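You operate a simulated robot arm through the tools that you are given. There is no shell and no other tool.

The job below is to be done with a simulated robot arm. You get a single attempt, and the scene is never put back.

Task
Rinse both pieces from the brown rack; green goes in grey rack slot 2, blue in slot 4.

It is judged by the outcome, as a careful person would: the job done as asked, and still so three seconds after it is handed in. It fails if anything else is knocked over, pushed out of place, dropped, spilled or broken.

Robot
A 6-joint arm with a two-finger gripper, fixed in place. Base frame: the origin is at the foot of the arm, x ahead of it, y to its left, z up; the work surface is at about z = 0.8. Lengths are in m, angles in degrees, forces in N, time in s.
Its first joint turns from -166.0 to 166.0 degrees. Payload 3.43 kg.
The tool frame sits at the grasp point between the pads (the TCP): z along the fingers, y along the line on which they close. The tips reach 0.02 m beyond it. Largest opening 0.19 m; the body of the gripper starts 0.248 m behind the TCP.
Orientation is told as [roll, pitch, yaw] about the base's x, y, z axes, in that order, counted from this pose: with the fingers straight down and closing along the base's y, the tool's x points along the base's -x, its y along +y and its z along -z.

Tools
- The arm moves only by the tool send_rows. Its argument "plan" is a list that holds one entry, the list of rows, each a list of 7 numbers: the turn, a rotation vector about the tool's x, y, z in units of 4 degrees (1.0 is 4 degrees), then the shift along the tool's x, y, z in units of 30 mm (1.0 is 30 mm), then the closure in counts, from 0 (fully open) to 255 (shut). In form: [[[rx, ry, rz, x, y, z, claw], ...]]. A call has 1 to 20 rows; each row shifts and turns the commanded pose from where the row before left it, along the tool's axes as they then stand. A call with a number of a shift or a turn outside -1 to 1 is refused whole. Rows are played at 5 a second. More than 0.05 m and 8.6 degrees between two rows, or a gripper value outside its range, and nothing of the call is played. A pose out of reach is approached as far as the arm can. The call stops where the force on the tool passes 40 N (or 10 N more than at its start, if that is more) or the arm is blocked; 0.2 s more then pass. Each finger travels about 0.153 m/s and halts on what it meets, pressing with about 20 N; the grip force reading is that of the motor and also rises with nothing between the fingers. The clock runs only during rows and for 0.2 s after the last one: add rows that do not move to give the fingers time. The reply holds the time, the measured pose of the TCP, the force on the tool along the base axes, the opening and the grip force, in the units named above and with some noise, with the torque about the TCP (base axes, N m) and any sound that the robot's microphone picked up, and new pictures: "pictures" is both (left out), scene, wrist or none.
- Cameras (640 x 400 px; columns grow to the right, rows downward): "scene" is fixed at [0.05, -0.5005, 1.4093]; the picture's right is [-0.03, -1.00, 0.00], its down [-0.66, 0.02, -0.75] and it looks along [0.75, -0.02, -0.66] (base axes); focal length 357 px, centre (320, 200). "wrist" rides on the gripper at [0.07, -0.008, -0.288] in the tool frame; the picture's right is [0.12, 0.99, 0.00], its down [-0.96, 0.12, -0.25] and it looks along [-0.24, 0.03, 0.97] (tool axes); focal length 261 px, centre (320, 200). There is no depth. A picture from a camera that has moved, and an enlarged one, comes with that camera's place and axes in the base frame and with its lens.
- raise_lower(by): slides the trunk up (or, below 0, down) by that many m; the arm rides with it, the base frame stays. It gives what a move gives, with no picture.
- inspect(camera, box): a new picture of the part [left, top, right, bottom] of that camera's present view, enlarged. The clock stands still meanwhile.
- sign_off(): hands the job in; it is judged then, once.

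Nothing tells you positions but the pictures and the camera data. Unless the task says otherwise, let go and move clear before handing in.

The tools are called as a command line: name --argument value ..., lists and objects as JSON in quotes. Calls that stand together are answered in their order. send_rows: Moves the arm, as the interface text tells. Its arguments: {"type":"object","properties":{"plan":{"type":"array","items":{"type":"array","items":{"type":"array","items":{"type":"number"}}}},"pictures":{"type":"string","enum":["both","scene","wrist","none"]}},"required":["plan"]} The other tools are called the same way: raise_lower (by) slides the trunk up or down; inspect (camera, box) takes an enlarged picture of a part of a camera's view; sign_off () hands the job in.

At the start:

```text
time_s: 0.0
position: [0.6823, -0.2731, 1.0824]
tool_rot: [0.0, 0.1, -0.1]
ft_force: [0.0, 0.4, 0.2]
moment: [-0.01, -0.02, -0.02]
finger_gap: 0.1899
finger_force: 0.1
trunk travel left (down, up): [-0.25, 0.19]
```

scene: 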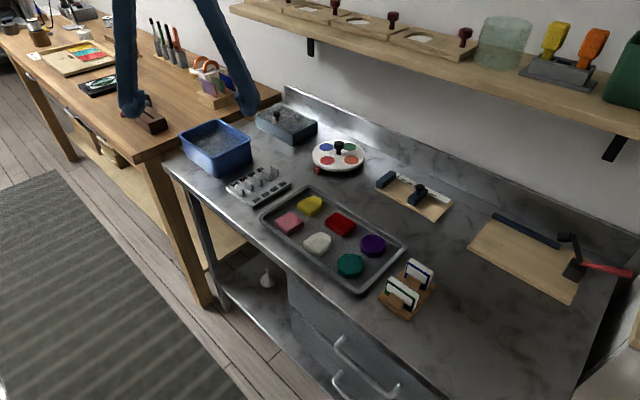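
wrist: 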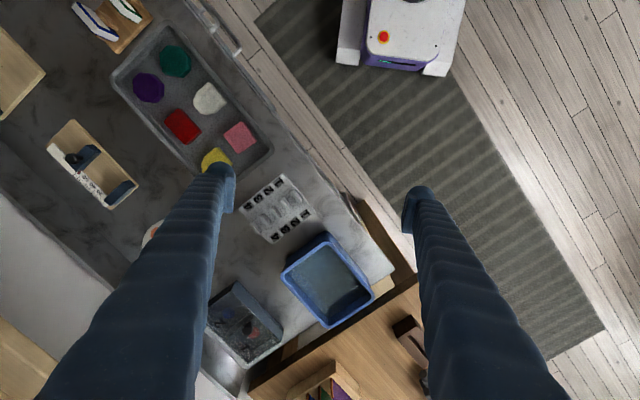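

The bench shows a brown rack holding two white pieces with coloured edges, a grey slotted rack, a blue basin with water and a dark tub. I'll look closely at each before moving.

inspect --camera "scene" --box '[360, 240, 460, 330]'

inspect --camera "scene" --box '[160, 90, 340, 220]'

inspect --camera "wrist" --box '[190, 150, 410, 370]'

inspect --camera "wrist" --box '[50, 0, 200, 80]'

```text
4.44 times, centred on (410, 285) of scene
camera zoom: at [0.05, -0.5005, 1.4093], right [-0.03, -1.0, 0.0], down [-0.66, 0.02, -0.75], along [0.75, -0.02, -0.66], focal length 1586 px, centre (-80, -178)
```

zoom: 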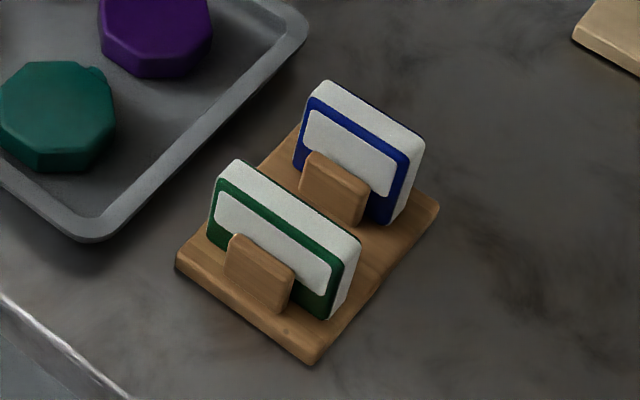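

```text
3.08 times, centred on (250, 155) of scene
camera zoom: at [0.05, -0.5005, 1.4093], right [-0.03, -1.0, 0.0], down [-0.66, 0.02, -0.75], along [0.75, -0.02, -0.66], focal length 1098 px, centre (535, 338)
```

zoom: 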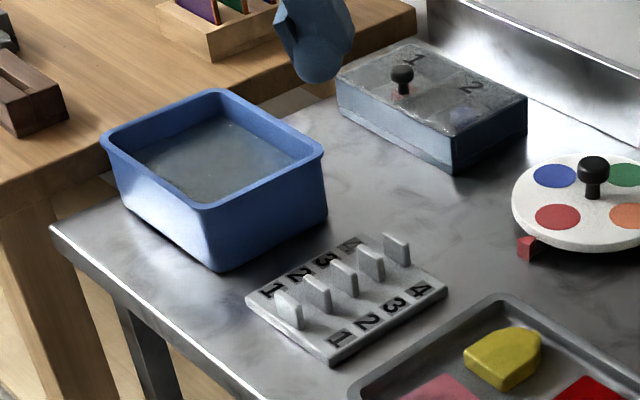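

```text
1.82 times, centred on (300, 260) of wrist
camera zoom: at [0.6123, -0.2814, 1.3693], right [-0.12, 0.99, 0.0], down [0.96, 0.12, 0.25], along [0.24, 0.03, -0.97], focal length 474 px, centre (356, 91)
```

zoom: 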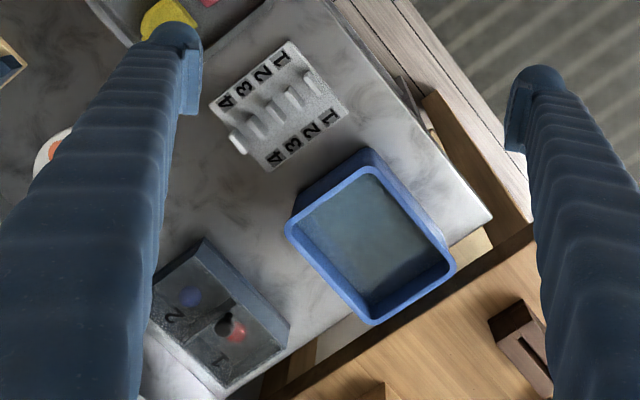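

```text
4.27 times, centred on (125, 40) of wrist
camera zoom: at [0.6123, -0.2814, 1.3693], right [-0.12, 0.99, 0.0], down [0.96, 0.12, 0.25], along [0.24, 0.03, -0.97], focal length 1112 px, centre (1152, 883)
```

zoom: 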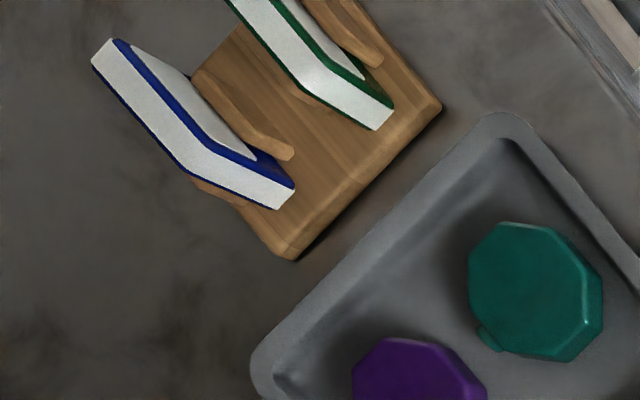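

The brown rack (near x 0.45, y -0.68) holds the green piece in front and the blue one behind. The blue water basin is near (0.91, -0.23) and the grey 4-slot rack near (0.80, -0.36). I'll carry the camera over the brown rack at the present height for a closer look.

send_rows --plan '[[[0, 0, 0, 0.3, -0.5, 0, 0], [0, 0, 0, 0.55, -0.95, 0, 0], [0, 0, 0, 0.55, -0.95, 0, 0], [0, 0, 0, 0.55, -0.95, 0, 0], [0, 0, 0, 0.55, -0.95, 0, 0], [0, 0, 0, 0.55, -0.95, 0, 0], [0, 0, 0, 0.55, -0.95, 0, 0], [0, 0, 0, 0.55, -0.95, 0, 0], [0, 0, 0, 0.55, -0.95, 0, 0], [0, 0, 0, 0.55, -0.95, 0, 0], [0, 0, 0, 0.55, -0.95, 0, 0], [0, 0, 0, 0.55, -0.95, 0, 0], [0, 0, 0, 0.5, -0.8, 0, 0], [0, 0, 0, 0.5, -0.8, 0, 0], [0, 0, 0, 0.3, -0.4, 0, 0], [0, 0, 0, 0, 0, 0, 0]]]'

```text
time_s: 3.4
position: [0.4529, -0.661, 1.0816]
tool_rot: [0.0, -0.1, 0.0]
ft_force: [0.2, 0.0, -0.6]
moment: [0.03, -0.02, 0.01]
finger_gap: 0.1901
finger_force: 0.1
trunk travel left (down, up): [-0.25, 0.19]
camera wrist: at [0.3831, -0.6695, 1.3701], right [-0.12, 0.99, 0.0], down [0.96, 0.12, 0.25], along [0.24, 0.03, -0.97], focal length 261 px, centre (320, 200)
```

scene: 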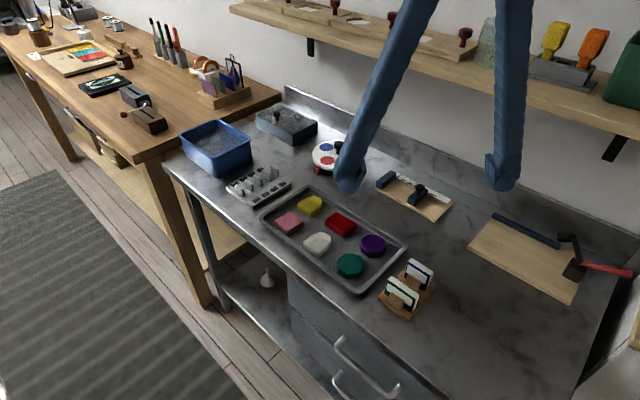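
wrist: 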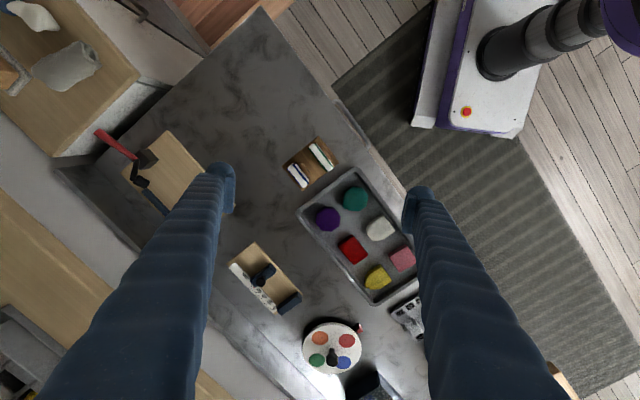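

inspect --camera "wrist" --box '[270, 125, 350, 195]'

inspect --camera "scene" --box '[160, 90, 340, 220]'

inspect --camera "scene" --box '[220, 155, 300, 215]'

inspect --camera "scene" --box '[370, 250, 445, 325]'

```text
5.71 times, centred on (310, 160) of wrist
camera zoom: at [0.3831, -0.6695, 1.3701], right [-0.12, 0.99, 0.0], down [0.96, 0.12, 0.25], along [0.24, 0.03, -0.97], focal length 1489 px, centre (377, 429)
```

zoom: 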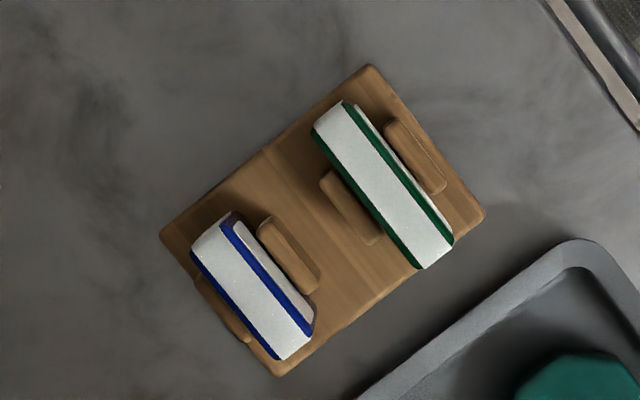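

```text
3.08 times, centred on (250, 155) of scene
camera zoom: at [0.05, -0.5005, 1.4093], right [-0.03, -1.0, 0.0], down [-0.66, 0.02, -0.75], along [0.75, -0.02, -0.66], focal length 1098 px, centre (535, 338)
```

zoom: 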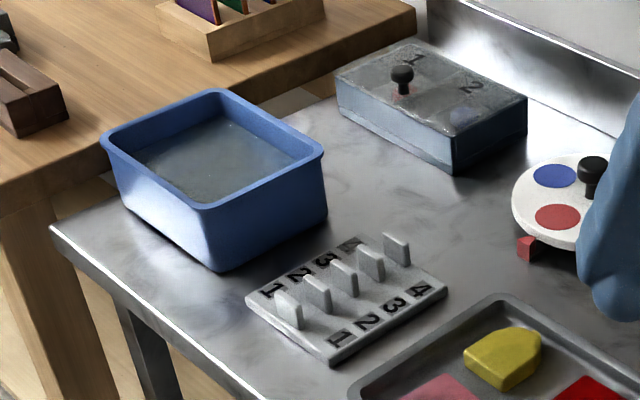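

```text
6.67 times, centred on (260, 185) of scene
camera zoom: at [0.05, -0.5005, 1.4093], right [-0.03, -1.0, 0.0], down [-0.66, 0.02, -0.75], along [0.75, -0.02, -0.66], focal length 2380 px, centre (720, 300)
```

zoom: 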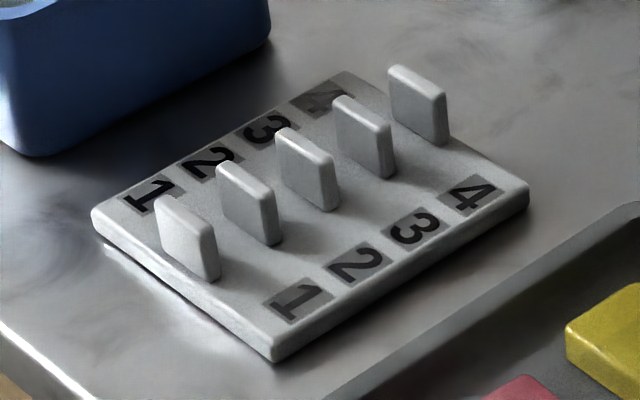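

```text
5.33 times, centred on (408, 288) of scene
camera zoom: at [0.05, -0.5005, 1.4093], right [-0.03, -1.0, 0.0], down [-0.66, 0.02, -0.75], along [0.75, -0.02, -0.66], focal length 1904 px, centre (-147, -267)
```

zoom: 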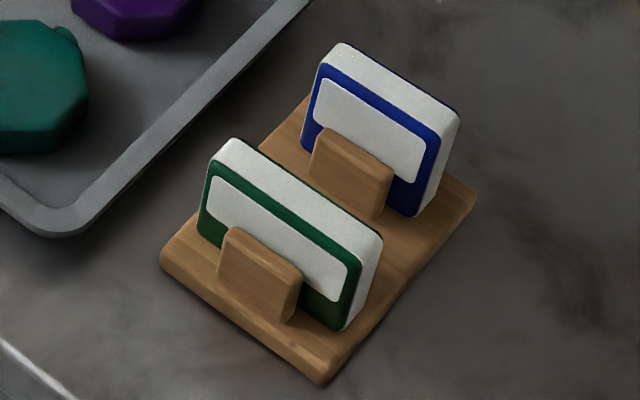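

The pieces stand at about 45° between low wooden tabs, with their tops near z 0.865. I plan to grip each across its thickness near the top, which also clears the grey rack's fins. I'll turn the wrist by 45°, centre over the green piece and come down part way to measure.

send_rows --plan '[[[0, 0, -1, 0, 0, 0, 0], [0, 0, -1, 0, 0, 0, 0], [0, 0, -1, 0, 0, 0, 0], [0, 0, -1, 0, 0, 0, 0], [0, 0, -1, 0, 0, 0, 0], [0, 0, -1, 0, 0, 0, 0], [0, 0, -1, 0, 0, 0, 0], [0, 0, -1, 0, 0, 0, 0], [0, 0, -1, 0, 0, 0, 0], [0, 0, -1, 0, 0, 0, 0], [0, 0, -1, 0, 0, 0, 0], [0, 0, -0.25, 0.35, 0.31, 0, 0], [0, 0, 0, 0.34, 0.32, 0.4, 0], [0, 0, 0, 0, 0, 1, 0], [0, 0, 0, 0, 0, 1, 0], [0, 0, 0, 0, 0, 0.6, 0], [0, 0, 0, 0, 0, 0, 0]]]'

```text
time_s: 7.0
position: [0.4263, -0.6632, 0.9926]
tool_rot: [0.0, 0.0, 45.0]
ft_force: [-0.3, -0.2, -0.4]
moment: [0.01, 0.02, 0.0]
finger_gap: 0.1898
finger_force: 0.1
trunk travel left (down, up): [-0.25, 0.19]
camera wrist: at [0.3806, -0.7187, 1.2804], right [-0.79, 0.62, 0.0], down [0.6, 0.76, 0.25], along [0.15, 0.19, -0.97], focal length 261 px, centre (320, 200)
```

scene: 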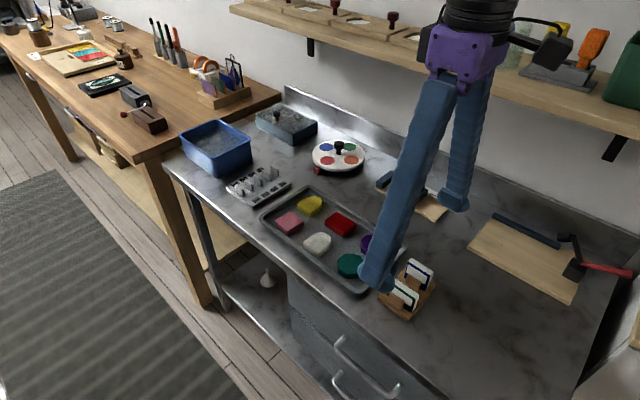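
wrist: 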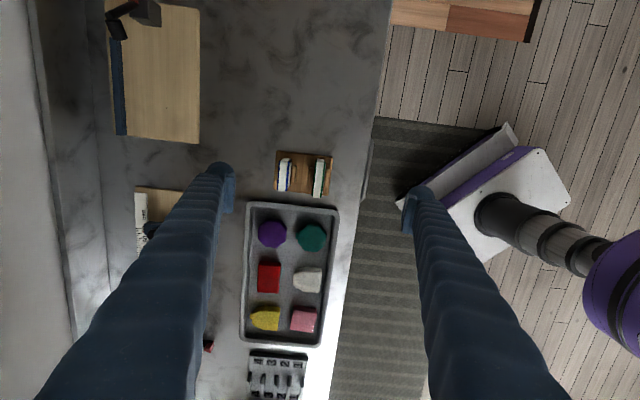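

inspect --camera "wrist" --box '[264, 140, 344, 205]'

inspect --camera "wrist" --box '[236, 340, 326, 400]'

```text
6.15 times, centred on (304, 172) of wrist
camera zoom: at [0.3806, -0.7187, 1.2804], right [-0.79, 0.62, 0.0], down [0.6, 0.76, 0.25], along [0.15, 0.19, -0.97], focal length 1604 px, centre (418, 369)
```

zoom: 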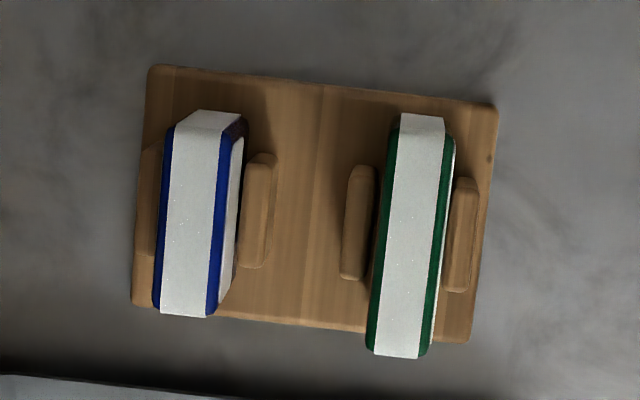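

```text
6.67 times, centred on (281, 370) of wrist
camera zoom: at [0.3806, -0.7187, 1.2804], right [-0.79, 0.62, 0.0], down [0.6, 0.76, 0.25], along [0.15, 0.19, -0.97], focal length 1738 px, centre (580, -933)
```

zoom: 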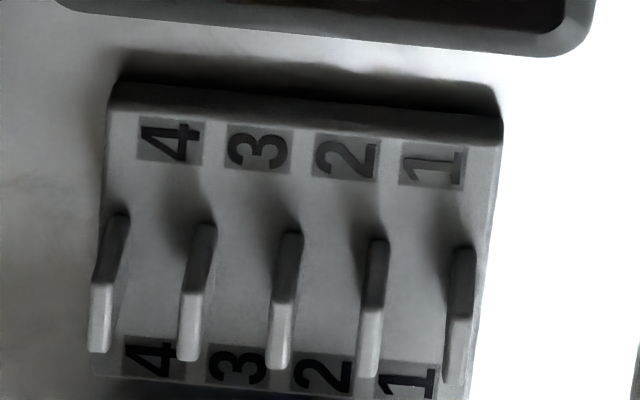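

With the wrist at 45°, the green piece sits almost exactly under the TCP (1.4 mm off), and it measures about 58 mm wide and 16 mm thick. I'll narrow the fingers to about 42 mm and descend part way to check clearance to the blue piece.

send_rows --plan '[[[0, 0, 0, 0, -0.04, 0, 199], [0, 0, 0, 0, 0, 0, 199], [0, 0, 0, 0, 0, 0, 199], [0, 0, 0, 0, 0, 0.5, 199], [0, 0, 0, 0, 0, 0.9, 199], [0, 0, 0, 0, 0, 0.9, 199], [0, 0, 0, 0, 0, 0.5, 199], [0, 0, 0, 0, 0, 0, 199]]]'

```text
time_s: 8.8
position: [0.4254, -0.6638, 0.9085]
tool_rot: [0.0, 0.0, 45.0]
ft_force: [0.0, 0.0, -0.6]
moment: [0.04, -0.02, -0.01]
finger_gap: 0.0419
finger_force: 0.1
trunk travel left (down, up): [-0.25, 0.19]
camera wrist: at [0.3823, -0.7196, 1.1965], right [-0.79, 0.62, 0.0], down [0.6, 0.76, 0.25], along [0.15, 0.19, -0.97], focal length 261 px, centre (320, 200)
```

scene: 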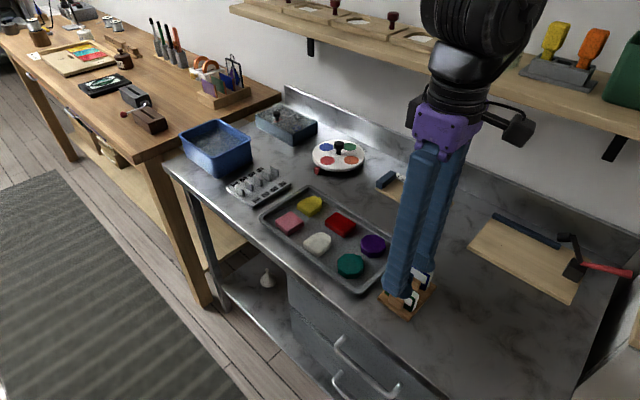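
wrist: 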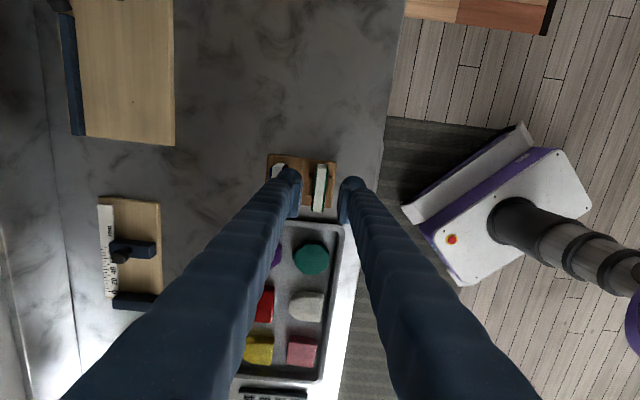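

inspect --camera "wrist" --box '[256, 145, 376, 220]'

inspect --camera "scene" --box '[360, 240, 460, 330]'

```text
5.33 times, centred on (316, 182) of wrist
camera zoom: at [0.3823, -0.7196, 1.1965], right [-0.79, 0.62, 0.0], down [0.6, 0.76, 0.25], along [0.15, 0.19, -0.97], focal length 1390 px, centre (341, 293)
```

zoom: 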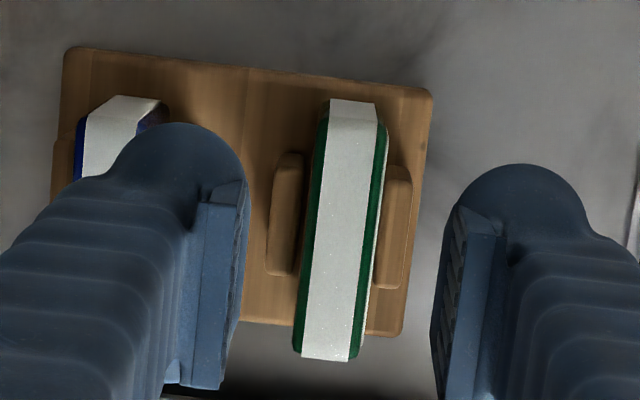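

```text
4.44 times, centred on (410, 285) of scene
camera zoom: at [0.05, -0.5005, 1.4093], right [-0.03, -1.0, 0.0], down [-0.66, 0.02, -0.75], along [0.75, -0.02, -0.66], focal length 1586 px, centre (-80, -178)
```

zoom: 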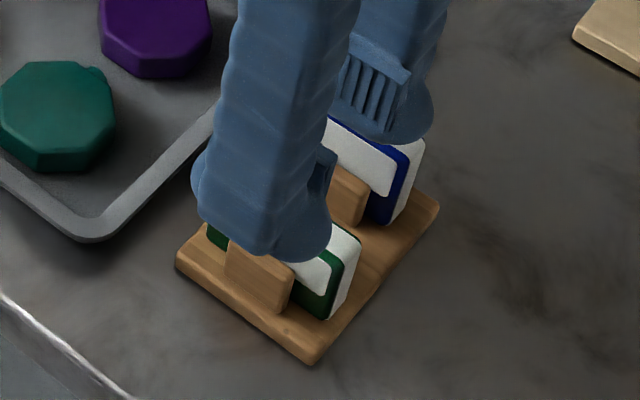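

The fingers look bulkier than stated, so gripping across the thickness would come within 1–2 mm of the blue piece. I'll grip each piece across its width instead (tool yaw -45°), so I'm lifting clear and turning the wrist.

send_rows --plan '[[[0, 0, 0, 0, 0, -0.8, 199], [0, 0, 0, 0, 0, -1, 190], [0, 0, 0, 0, 0, -1, 180], [0, 0, 1, 0, 0, 0, 150], [0, 0, 1, 0, 0, 0, 120], [0, 0, 1, 0, 0, 0, 120], [0, 0, 1, 0, 0, 0, 120], [0, 0, 1, 0, 0, 0, 120], [0, 0, 1, 0, 0, 0, 120], [0, 0, 1, 0, 0, 0, 120], [0, 0, 1, 0, 0, 0, 120], [0, 0, 1, 0, 0, 0, 120], [0, 0, 1, 0, 0, 0, 120], [0, 0, 1, 0, 0, 0, 120], [0, 0, 1, 0, 0, 0, 120], [0, 0, 1, 0, 0, 0, 120], [0, 0, 1, 0, 0, 0, 120], [0, 0, 1, 0, 0, 0, 120], [0, 0, 1, 0, 0, 0, 120], [0, 0, 1, 0, 0, 0, 120]]]' --pictures "none"

send_rows --plan '[[[0, 0, 1, 0, 0, 0, 120], [0, 0, 1, 0, 0, 0, 120], [0, 0, 1, 0, 0, 0, 120], [0, 0, 1, 0, 0, 0, 120], [0, 0, 1, 0, 0, 0, 120], [0, 0, 0.5, 0, 0, 0, 120], [0, 0, 0, 0, 0, 0, 120]]]'

```text
time_s: 13.0
position: [0.4256, -0.6639, 0.9924]
tool_rot: [0.0, -0.1, -23.0]
ft_force: [0.6, -0.1, 0.2]
moment: [-0.02, -0.01, -0.04]
finger_gap: 0.1005
finger_force: 0.0
trunk travel left (down, up): [-0.25, 0.19]
```

```text
time_s: 14.6
position: [0.4253, -0.6645, 0.9922]
tool_rot: [0.0, -0.1, -45.0]
ft_force: [-0.2, 0.6, 0.2]
moment: [0.0, -0.01, -0.01]
finger_gap: 0.1004
finger_force: 0.0
trunk travel left (down, up): [-0.25, 0.19]
camera wrist: at [0.3697, -0.6198, 1.2801], right [0.62, 0.79, 0.0], down [0.76, -0.6, 0.25], along [0.19, -0.15, -0.97], focal length 261 px, centre (320, 200)
```

scene: 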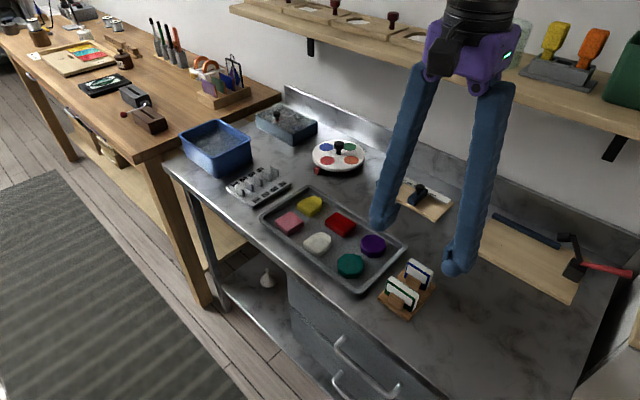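
wrist: 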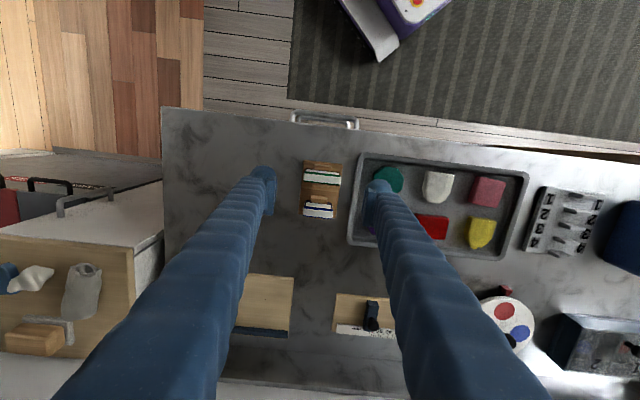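

inspect --camera "wrist" --box '[282, 150, 362, 225]'

inspect --camera "wrist" --box '[510, 160, 640, 280]'

```text
5.33 times, centred on (322, 188) of wrist
camera zoom: at [0.3697, -0.6198, 1.2801], right [0.62, 0.79, 0.0], down [0.76, -0.6, 0.25], along [0.19, -0.15, -0.97], focal length 1390 px, centre (309, 267)
```

zoom: 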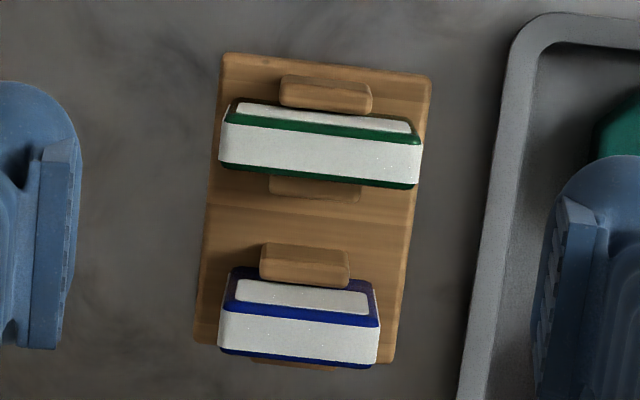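

```text
3.33 times, centred on (575, 220) of wrist
camera zoom: at [0.3697, -0.6198, 1.2801], right [0.62, 0.79, 0.0], down [0.76, -0.6, 0.25], along [0.19, -0.15, -0.97], focal length 869 px, centre (-530, 133)
```

zoom: 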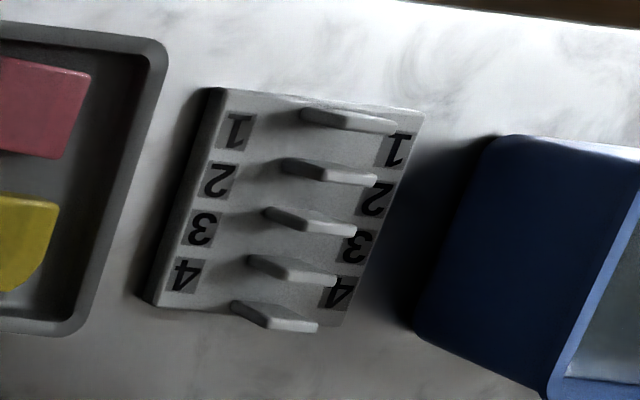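

From this angle the green piece is about 4 mm off along the closing axis and square to the fingers. The tray rim (about 0.82) lies under the right finger, so I'll keep the fingertips at 0.835 or higher. I'm centring, narrowing to about 74 mm and descending in stages.

send_rows --plan '[[[0, 0, 0, -0.03, 0.147, 0, 156], [0, 0, 0, 0, 0, 0.3, 156], [0, 0, 0, 0, 0, 0.8, 156], [0, 0, 0, 0, 0, 0.9, 156], [0, 0, 0, 0, 0, 0.7, 156], [0, 0, 0, 0, 0, 0.3, 156], [0, 0, 0, 0, 0, 0, 156]]]'

```text
time_s: 16.2
position: [0.4292, -0.6609, 0.9028]
tool_rot: [0.0, 0.0, -45.0]
ft_force: [-0.4, 0.0, 0.2]
moment: [0.03, -0.01, 0.02]
finger_gap: 0.0739
finger_force: 0.1
trunk travel left (down, up): [-0.25, 0.19]
camera wrist: at [0.3736, -0.6174, 1.1896], right [0.62, 0.79, 0.0], down [0.76, -0.6, 0.25], along [0.19, -0.15, -0.97], focal length 261 px, centre (320, 200)
```

scene: 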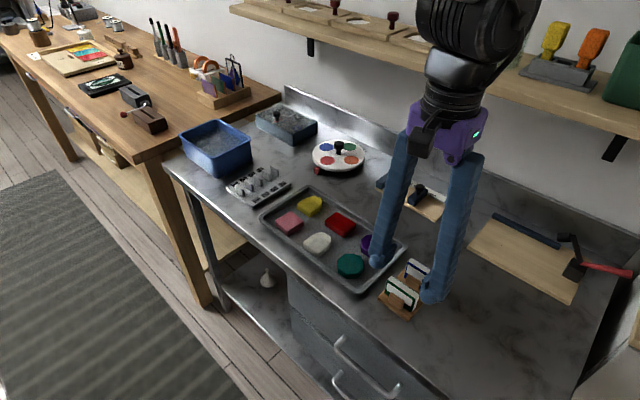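
wrist: 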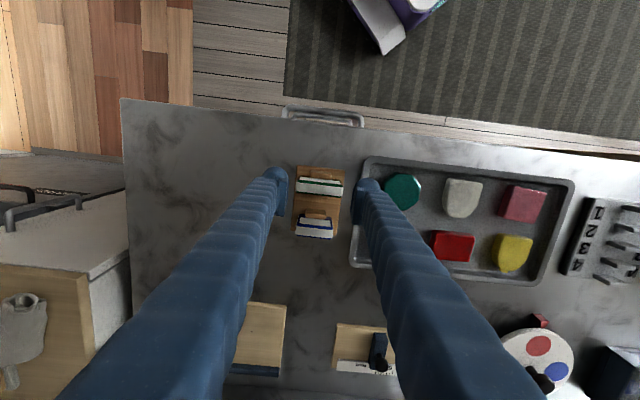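

inspect --camera "wrist" --box '[260, 150, 390, 250]'

inspect --camera "scene" --box '[340, 220, 470, 330]'

```text
4.00 times, centred on (325, 200) of wrist
camera zoom: at [0.3736, -0.6174, 1.1896], right [0.62, 0.79, 0.0], down [0.76, -0.6, 0.25], along [0.19, -0.15, -0.97], focal length 1043 px, centre (300, 200)
```

zoom: 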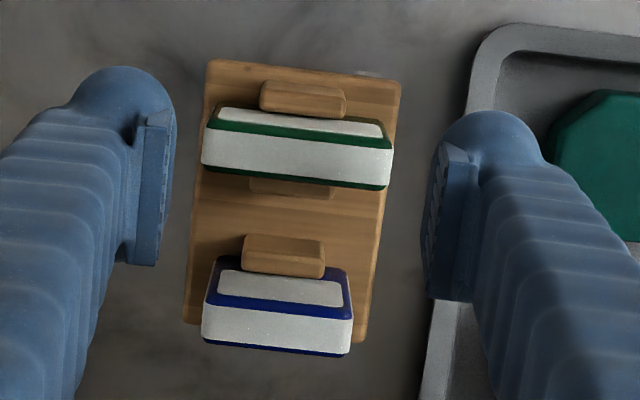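

```text
3.64 times, centred on (405, 275) of scene
camera zoom: at [0.05, -0.5005, 1.4093], right [-0.03, -1.0, 0.0], down [-0.66, 0.02, -0.75], along [0.75, -0.02, -0.66], focal length 1298 px, centre (11, -73)
```

zoom: 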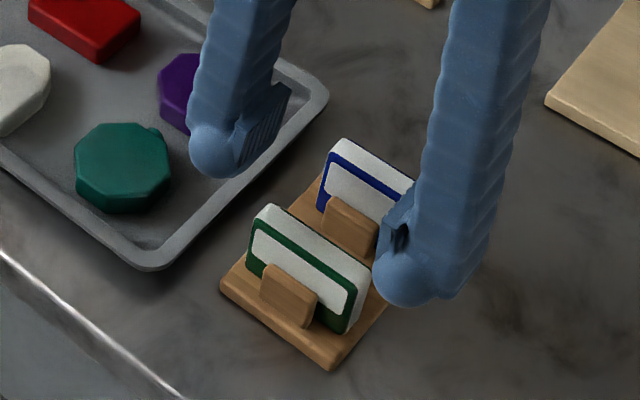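

The green piece is centred between the pads with about 7 mm free each side, and the blue piece and tray are clear. I'm descending to z ≈ 0.855 and closing.

send_rows --plan '[[[0, 0, 0, 0, 0, 0.3, 156], [0, 0, 0, 0, 0, 0.5, 156], [0, 0, 0, 0, 0, 0.5, 156], [0, 0, 0, 0, 0, 0.3, 156], [0, 0, 0, 0, 0, 0, 156]]]'

```text
time_s: 17.4
position: [0.4303, -0.6605, 0.8533]
tool_rot: [0.0, 0.0, -45.1]
ft_force: [-0.7, 0.0, 0.8]
moment: [0.03, 0.0, 0.0]
finger_gap: 0.0735
finger_force: 0.1
trunk travel left (down, up): [-0.25, 0.19]
camera wrist: at [0.3739, -0.6173, 1.1419], right [0.62, 0.79, 0.0], down [0.76, -0.6, 0.25], along [0.19, -0.15, -0.97], focal length 261 px, centre (320, 200)
```

scene: 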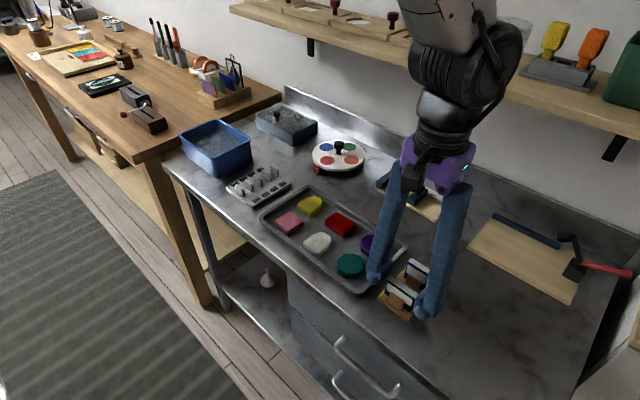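
wrist: 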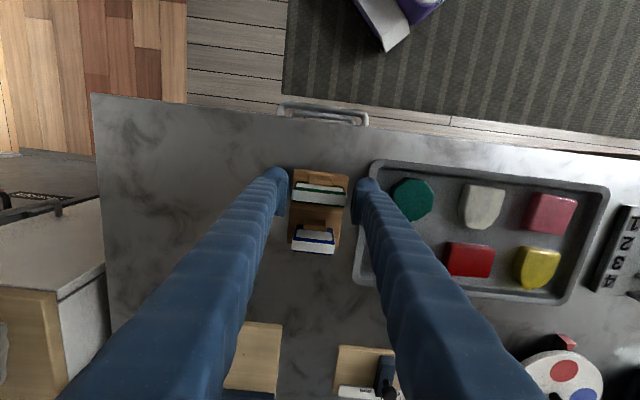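

send_rows --plan '[[[0, 0, 0, 0, 0, 0, 166], [0, 0, 0, 0, 0, 0, 172], [0, 0, 0, 0, 0, 0, 178], [0, 0, 0, 0, 0, 0, 190], [0, 0, 0, 0, 0, 0, 200], [0, 0, 0, 0, 0, 0, 200]]]'

inspect --camera "wrist" --box '[260, 150, 390, 260]'

inspect --camera "scene" --box '[340, 220, 470, 330]'

```text
time_s: 18.8
position: [0.4292, -0.6612, 0.8534]
tool_rot: [0.0, 0.1, -45.0]
ft_force: [-0.3, 0.3, 0.0]
moment: [0.02, -0.02, -0.04]
finger_gap: 0.061
finger_force: 20.4
trunk travel left (down, up): [-0.25, 0.19]
camera wrist: at [0.3739, -0.6173, 1.142], right [0.62, 0.79, 0.0], down [0.76, -0.6, 0.25], along [0.19, -0.15, -0.97], focal length 261 px, centre (320, 200)
```

scene: 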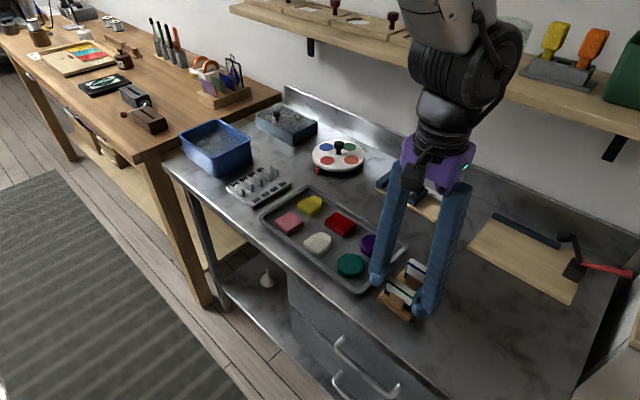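
wrist: 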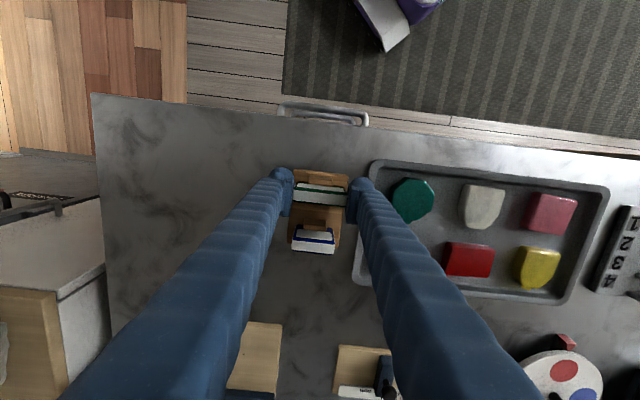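

```text
3.64 times, centred on (325, 205) of wrist
camera zoom: at [0.3739, -0.6173, 1.142], right [0.62, 0.79, 0.0], down [0.76, -0.6, 0.25], along [0.19, -0.15, -0.97], focal length 948 px, centre (302, 182)
```

zoom: 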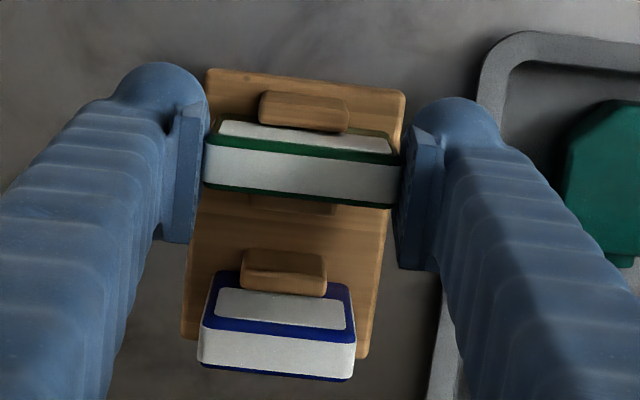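

```text
3.64 times, centred on (405, 275) of scene
camera zoom: at [0.05, -0.5005, 1.4093], right [-0.03, -1.0, 0.0], down [-0.66, 0.02, -0.75], along [0.75, -0.02, -0.66], focal length 1298 px, centre (11, -73)
```

zoom: 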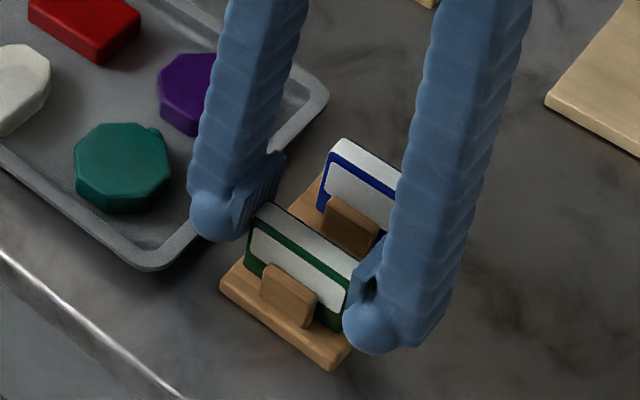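

The grip reads 61 mm at 20 N, so the green piece is held. I'll lift it slowly and check that the rack stays put.

send_rows --plan '[[[0, 0, 0, 0, 0, -0.2, 200], [0, 0, 0, 0, 0, -0.4, 200], [0, 0, 0, 0, 0, -0.6, 200], [0, 0, 0, 0, 0, -0.8, 200], [0, 0, 0, 0, 0, -0.8, 200], [0, 0, 0, 0, 0, -0.8, 200], [0, 0, 0, 0, 0, -0.8, 200], [0, 0, 0, 0, 0, 0, 200]]]'

inspect --camera "wrist" --box '[260, 150, 390, 260]'

inspect --camera "scene" --box '[340, 180, 470, 330]'

```text
time_s: 20.6
position: [0.4282, -0.6601, 0.9865]
tool_rot: [0.0, 0.1, -45.0]
ft_force: [0.1, 0.3, -0.7]
moment: [0.0, -0.03, 0.02]
finger_gap: 0.0611
finger_force: 20.4
trunk travel left (down, up): [-0.25, 0.19]
camera wrist: at [0.3737, -0.6172, 1.2738], right [0.62, 0.79, 0.0], down [0.76, -0.6, 0.25], along [0.19, -0.15, -0.97], focal length 261 px, centre (320, 200)
```

scene: 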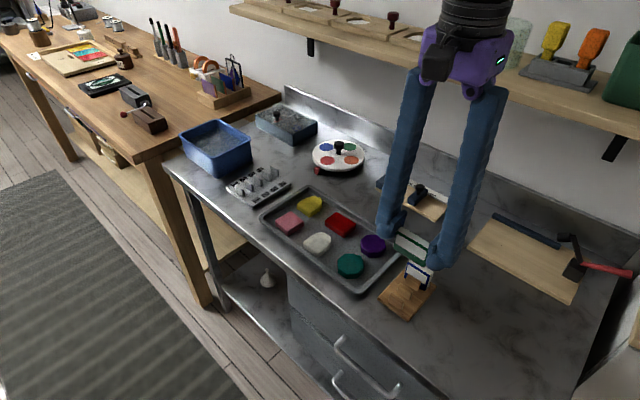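
wrist: 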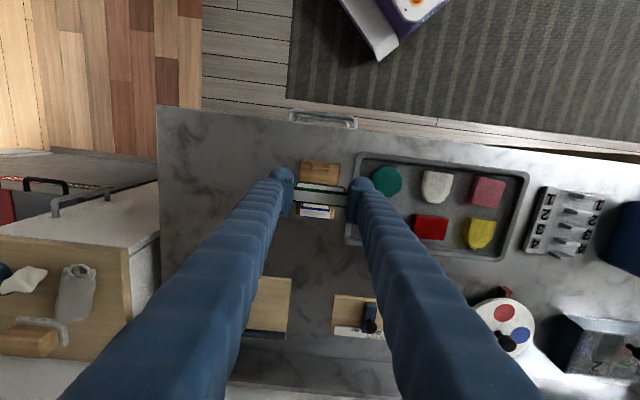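

```text
3.64 times, centred on (325, 205) of wrist
camera zoom: at [0.3737, -0.6172, 1.2738], right [0.62, 0.79, 0.0], down [0.76, -0.6, 0.25], along [0.19, -0.15, -0.97], focal length 948 px, centre (302, 182)
```

zoom: 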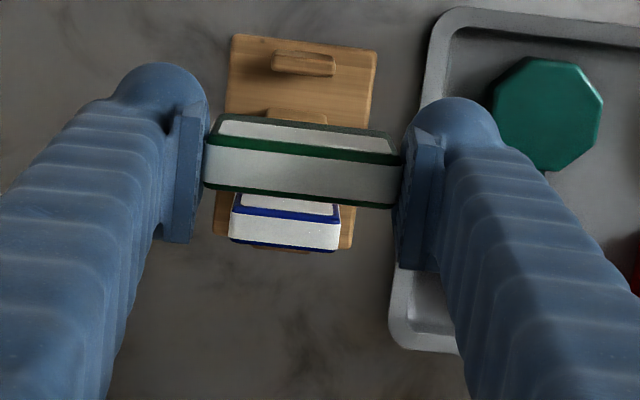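

```text
2.67 times, centred on (405, 255) of scene
camera zoom: at [0.05, -0.5005, 1.4093], right [-0.03, -1.0, 0.0], down [-0.66, 0.02, -0.75], along [0.75, -0.02, -0.66], focal length 952 px, centre (93, 53)
```

zoom: 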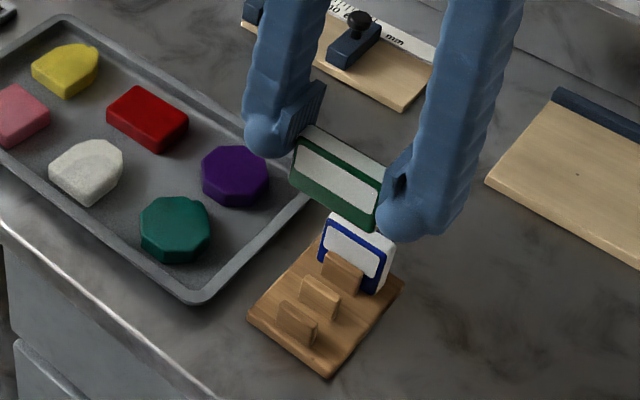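

inspect --camera "scene" --box '[370, 215, 450, 275]'

inspect --camera "scene" --box '[370, 260, 450, 325]'

```text
6.67 times, centred on (410, 245) of scene
camera zoom: at [0.05, -0.5005, 1.4093], right [-0.03, -1.0, 0.0], down [-0.66, 0.02, -0.75], along [0.75, -0.02, -0.66], focal length 2380 px, centre (-280, -100)
```

zoom: 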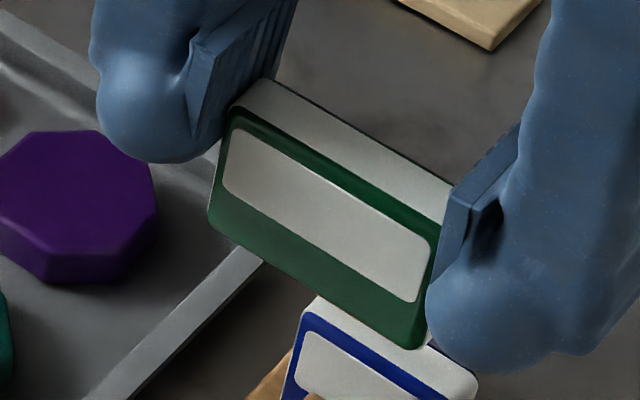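

```text
6.15 times, centred on (410, 292) of scene
camera zoom: at [0.05, -0.5005, 1.4093], right [-0.03, -1.0, 0.0], down [-0.66, 0.02, -0.75], along [0.75, -0.02, -0.66], focal length 2197 px, centre (-234, -369)
```

zoom: 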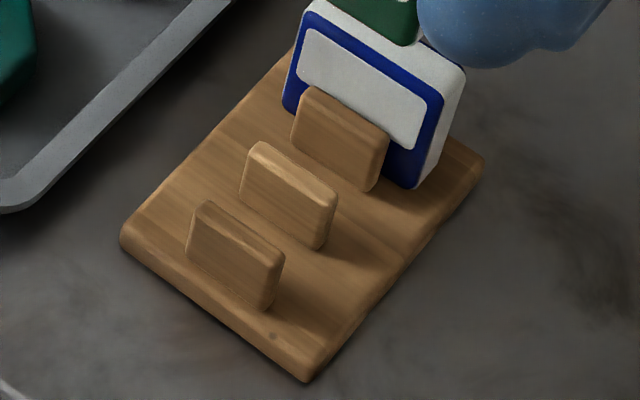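

The green piece is held securely, with its centre about at the TCP and its bottom about 38 mm below. The brown rack hasn't moved. I'll carry it along the bench, high above everything, toward the grey rack and basin.

send_rows --plan '[[[0, 0, 0, 0, 0.3, -0.3, 200], [0, 0, 0, 0, 0.6, -0.3, 200], [0, 0, 0, 0, 0.9, 0, 200], [0, 0, 0, 0, 1, 0, 200], [0, 0, 0, 0, 1, 0, 200], [0, 0, 0, 0, 1, 0, 200], [0, 0, 0, 0, 1, 0, 200], [0, 0, 0, 0, 1, 0, 200], [0, 0, 0, 0, 1, 0, 200], [0, 0, 0, 0, 1, 0, 200], [0, 0, 0, 0, 1, 0, 200], [0, 0, 0, 0, 1, 0, 200], [0, 0, 0, 0, 1, 0, 200], [0, 0, 0, 0, 0.9, 0, 200], [0, 0, 0, 0, 0.5, 0, 200], [0, 0, 0, 0, 0.2, 0, 200], [0, 0, 0, 0, 0, 0, 200]]]'

inspect --camera "wrist" --box '[260, 120, 420, 230]'

inspect --camera "wrist" --box '[400, 120, 640, 270]'

```text
time_s: 24.2
position: [0.7155, -0.3764, 1.0034]
tool_rot: [0.0, 0.0, -45.0]
ft_force: [0.5, -0.5, -1.2]
moment: [-0.01, 0.01, 0.04]
finger_gap: 0.0608
finger_force: 19.9
trunk travel left (down, up): [-0.25, 0.19]
camera wrist: at [0.6586, -0.3329, 1.2915], right [0.62, 0.79, 0.0], down [0.76, -0.6, 0.25], along [0.19, -0.15, -0.97], focal length 261 px, centre (320, 200)
```

scene: 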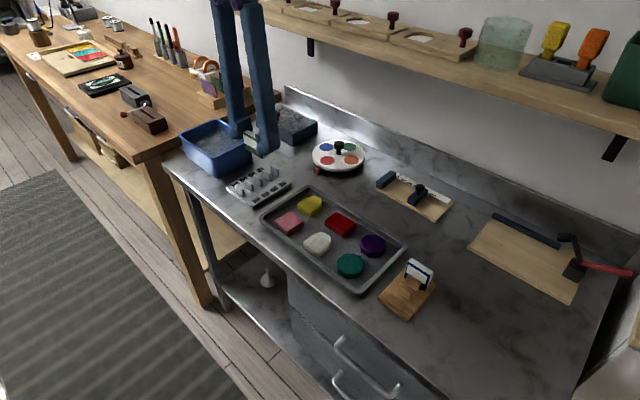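
wrist: 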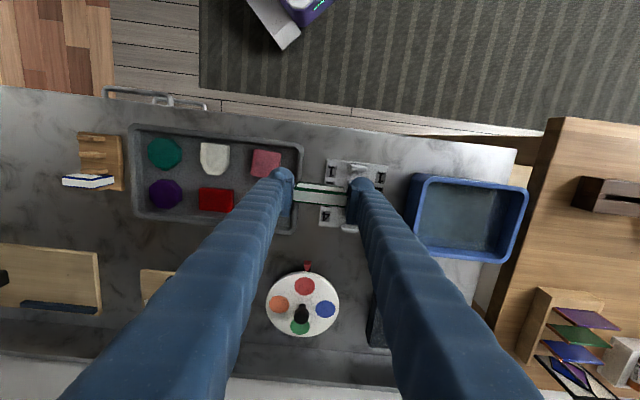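

```text
3.64 times, centred on (340, 175) of wrist
camera zoom: at [0.6586, -0.3329, 1.2915], right [0.62, 0.79, 0.0], down [0.76, -0.6, 0.25], along [0.19, -0.15, -0.97], focal length 948 px, centre (247, 291)
```

zoom: 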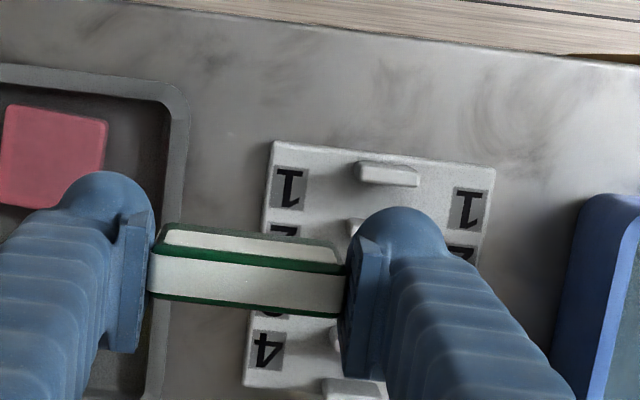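

```text
2.67 times, centred on (520, 195) of wrist
camera zoom: at [0.6586, -0.3329, 1.2915], right [0.62, 0.79, 0.0], down [0.76, -0.6, 0.25], along [0.19, -0.15, -0.97], focal length 695 px, centre (-213, 213)
```

zoom: 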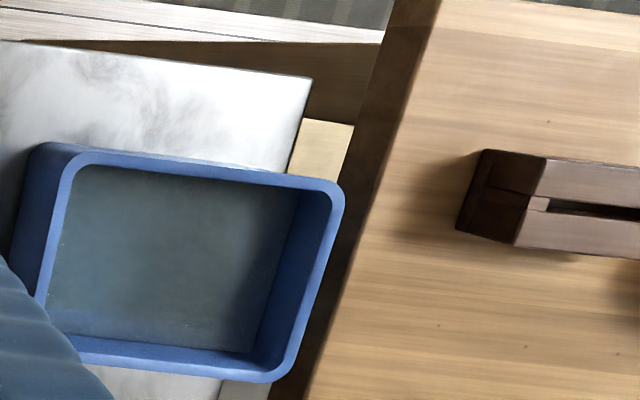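

The basin spans tool y +0.167 to +0.336 and x -0.11 to +0.024 from here, with the rim near z 0.875 and water near 0.85. I'm moving over its centre at the same height.

send_rows --plan '[[[0, 0, 0, -0.03, 0.3, 0, 200], [0, 0, 0, -0.1, 0.6, 0, 200], [0, 0, 0, -0.15, 0.9, 0, 200], [0, 0, 0, -0.15, 1, 0, 200], [0, 0, 0, -0.15, 1, 0, 200], [0, 0, 0, -0.15, 1, 0, 200], [0, 0, 0, -0.15, 1, 0, 200], [0, 0, 0, -0.15, 1, 0, 200], [0, 0, 0, -0.15, 0.8, 0, 200], [0, 0, 0, -0.1, 0.5, 0, 200], [0, 0, 0, -0.05, 0.37, 0, 200], [0, 0, 0, 0, 0, 0, 200]]]'

inspect --camera "wrist" --box '[220, 110, 420, 260]'

inspect --camera "scene" --box '[160, 80, 340, 220]'

```text
time_s: 26.8
position: [0.9207, -0.2254, 1.0039]
tool_rot: [0.0, 0.1, -45.0]
ft_force: [-0.4, 0.7, -1.5]
moment: [-0.05, 0.01, -0.01]
finger_gap: 0.061
finger_force: 20.4
trunk travel left (down, up): [-0.25, 0.19]
camera wrist: at [0.8663, -0.1813, 1.292], right [0.62, 0.79, 0.0], down [0.76, -0.6, 0.25], along [0.19, -0.15, -0.97], focal length 261 px, centre (320, 200)
```

scene: 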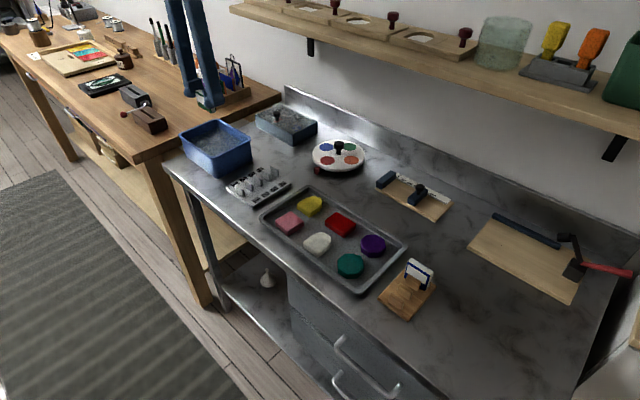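
wrist: 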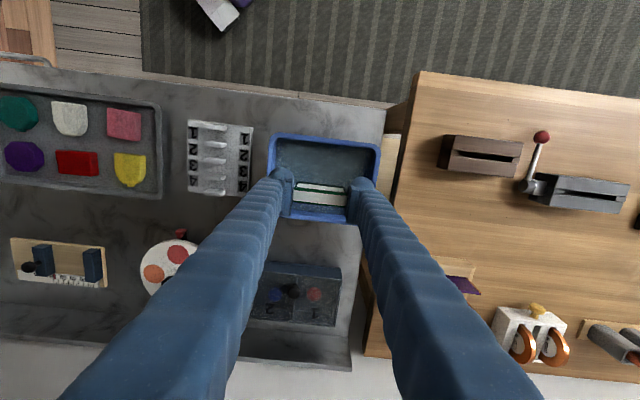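

```text
2.67 times, centred on (320, 185) of wrist
camera zoom: at [0.8663, -0.1813, 1.292], right [0.62, 0.79, 0.0], down [0.76, -0.6, 0.25], along [0.19, -0.15, -0.97], focal length 695 px, centre (320, 240)
```

zoom: 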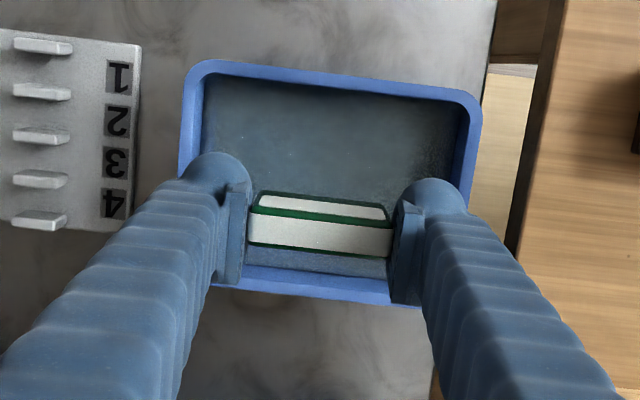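

```text
2.86 times, centred on (250, 150) of scene
camera zoom: at [0.05, -0.5005, 1.4093], right [-0.03, -1.0, 0.0], down [-0.66, 0.02, -0.75], along [0.75, -0.02, -0.66], focal length 1020 px, centre (520, 343)
```

zoom: 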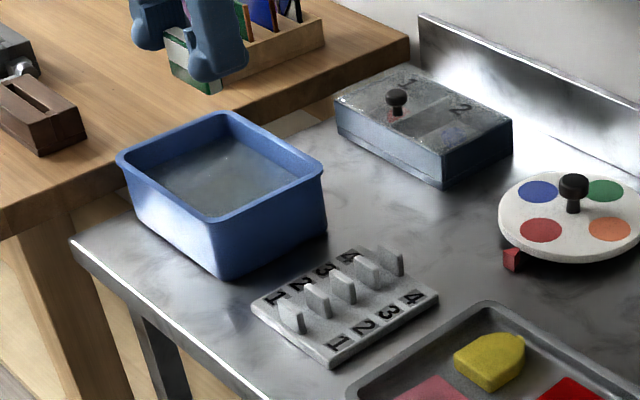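

I'm within 4 mm of the basin centre. I'll correct that, then lower the piece to just about rim level and check clearance to the walls.

send_rows --plan '[[[0, 0, 0, -0.08, 0.117, 0, 200], [0, 0, 0, 0, 0, 0.4, 200], [0, 0, 0, 0, 0, 0.8, 200], [0, 0, 0, 0, 0, 0.8, 200], [0, 0, 0, 0, 0, 0.6, 200], [0, 0, 0, 0, 0, 0.3, 200], [0, 0, 0, 0, 0, 0, 200]]]'

inspect --camera "wrist" --box '[220, 110, 420, 260]'

inspect --camera "scene" --box '[160, 80, 280, 190]'

```text
time_s: 28.4
position: [0.9239, -0.2242, 0.917]
tool_rot: [-0.1, 0.0, -45.0]
ft_force: [1.1, -0.5, -0.7]
moment: [-0.01, -0.02, -0.02]
finger_gap: 0.0611
finger_force: 19.8
trunk travel left (down, up): [-0.25, 0.19]
camera wrist: at [0.8699, -0.1803, 1.2046], right [0.62, 0.79, 0.0], down [0.76, -0.6, 0.25], along [0.19, -0.15, -0.97], focal length 261 px, centre (320, 200)
```

scene: 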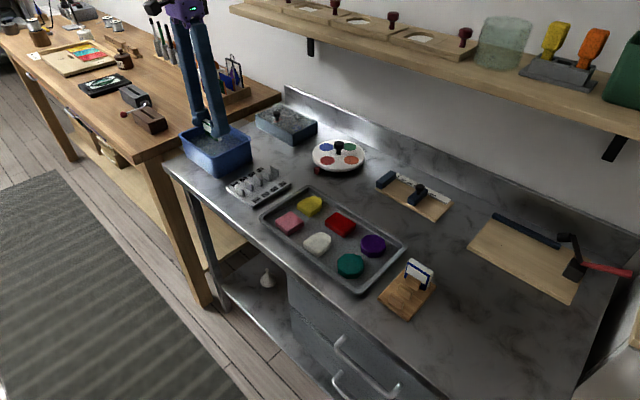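
wrist: 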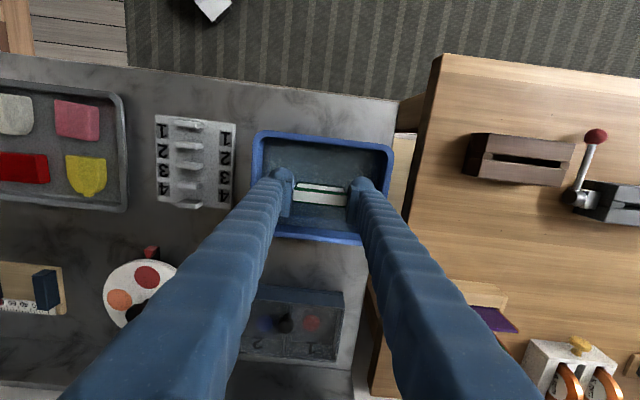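

```text
2.67 times, centred on (320, 185) of wrist
camera zoom: at [0.8699, -0.1803, 1.2046], right [0.62, 0.79, 0.0], down [0.76, -0.6, 0.25], along [0.19, -0.15, -0.97], focal length 695 px, centre (320, 240)
```

zoom: 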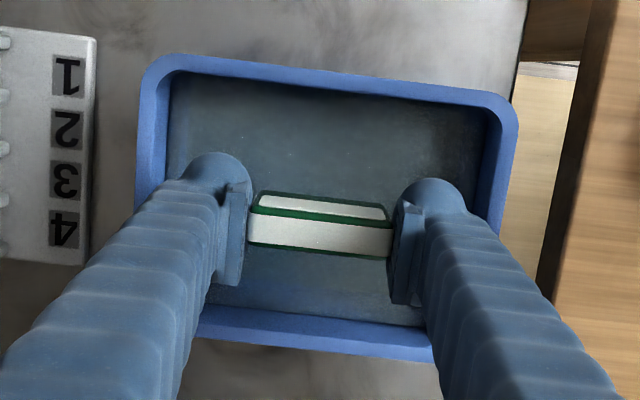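

```text
3.64 times, centred on (220, 135) of scene
camera zoom: at [0.05, -0.5005, 1.4093], right [-0.03, -1.0, 0.0], down [-0.66, 0.02, -0.75], along [0.75, -0.02, -0.66], focal length 1298 px, centre (684, 436)
```

zoom: 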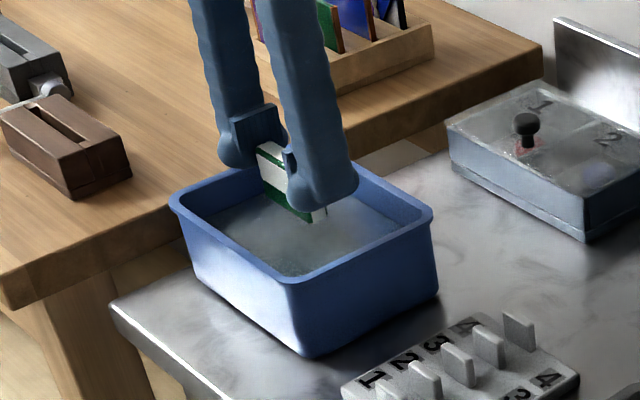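

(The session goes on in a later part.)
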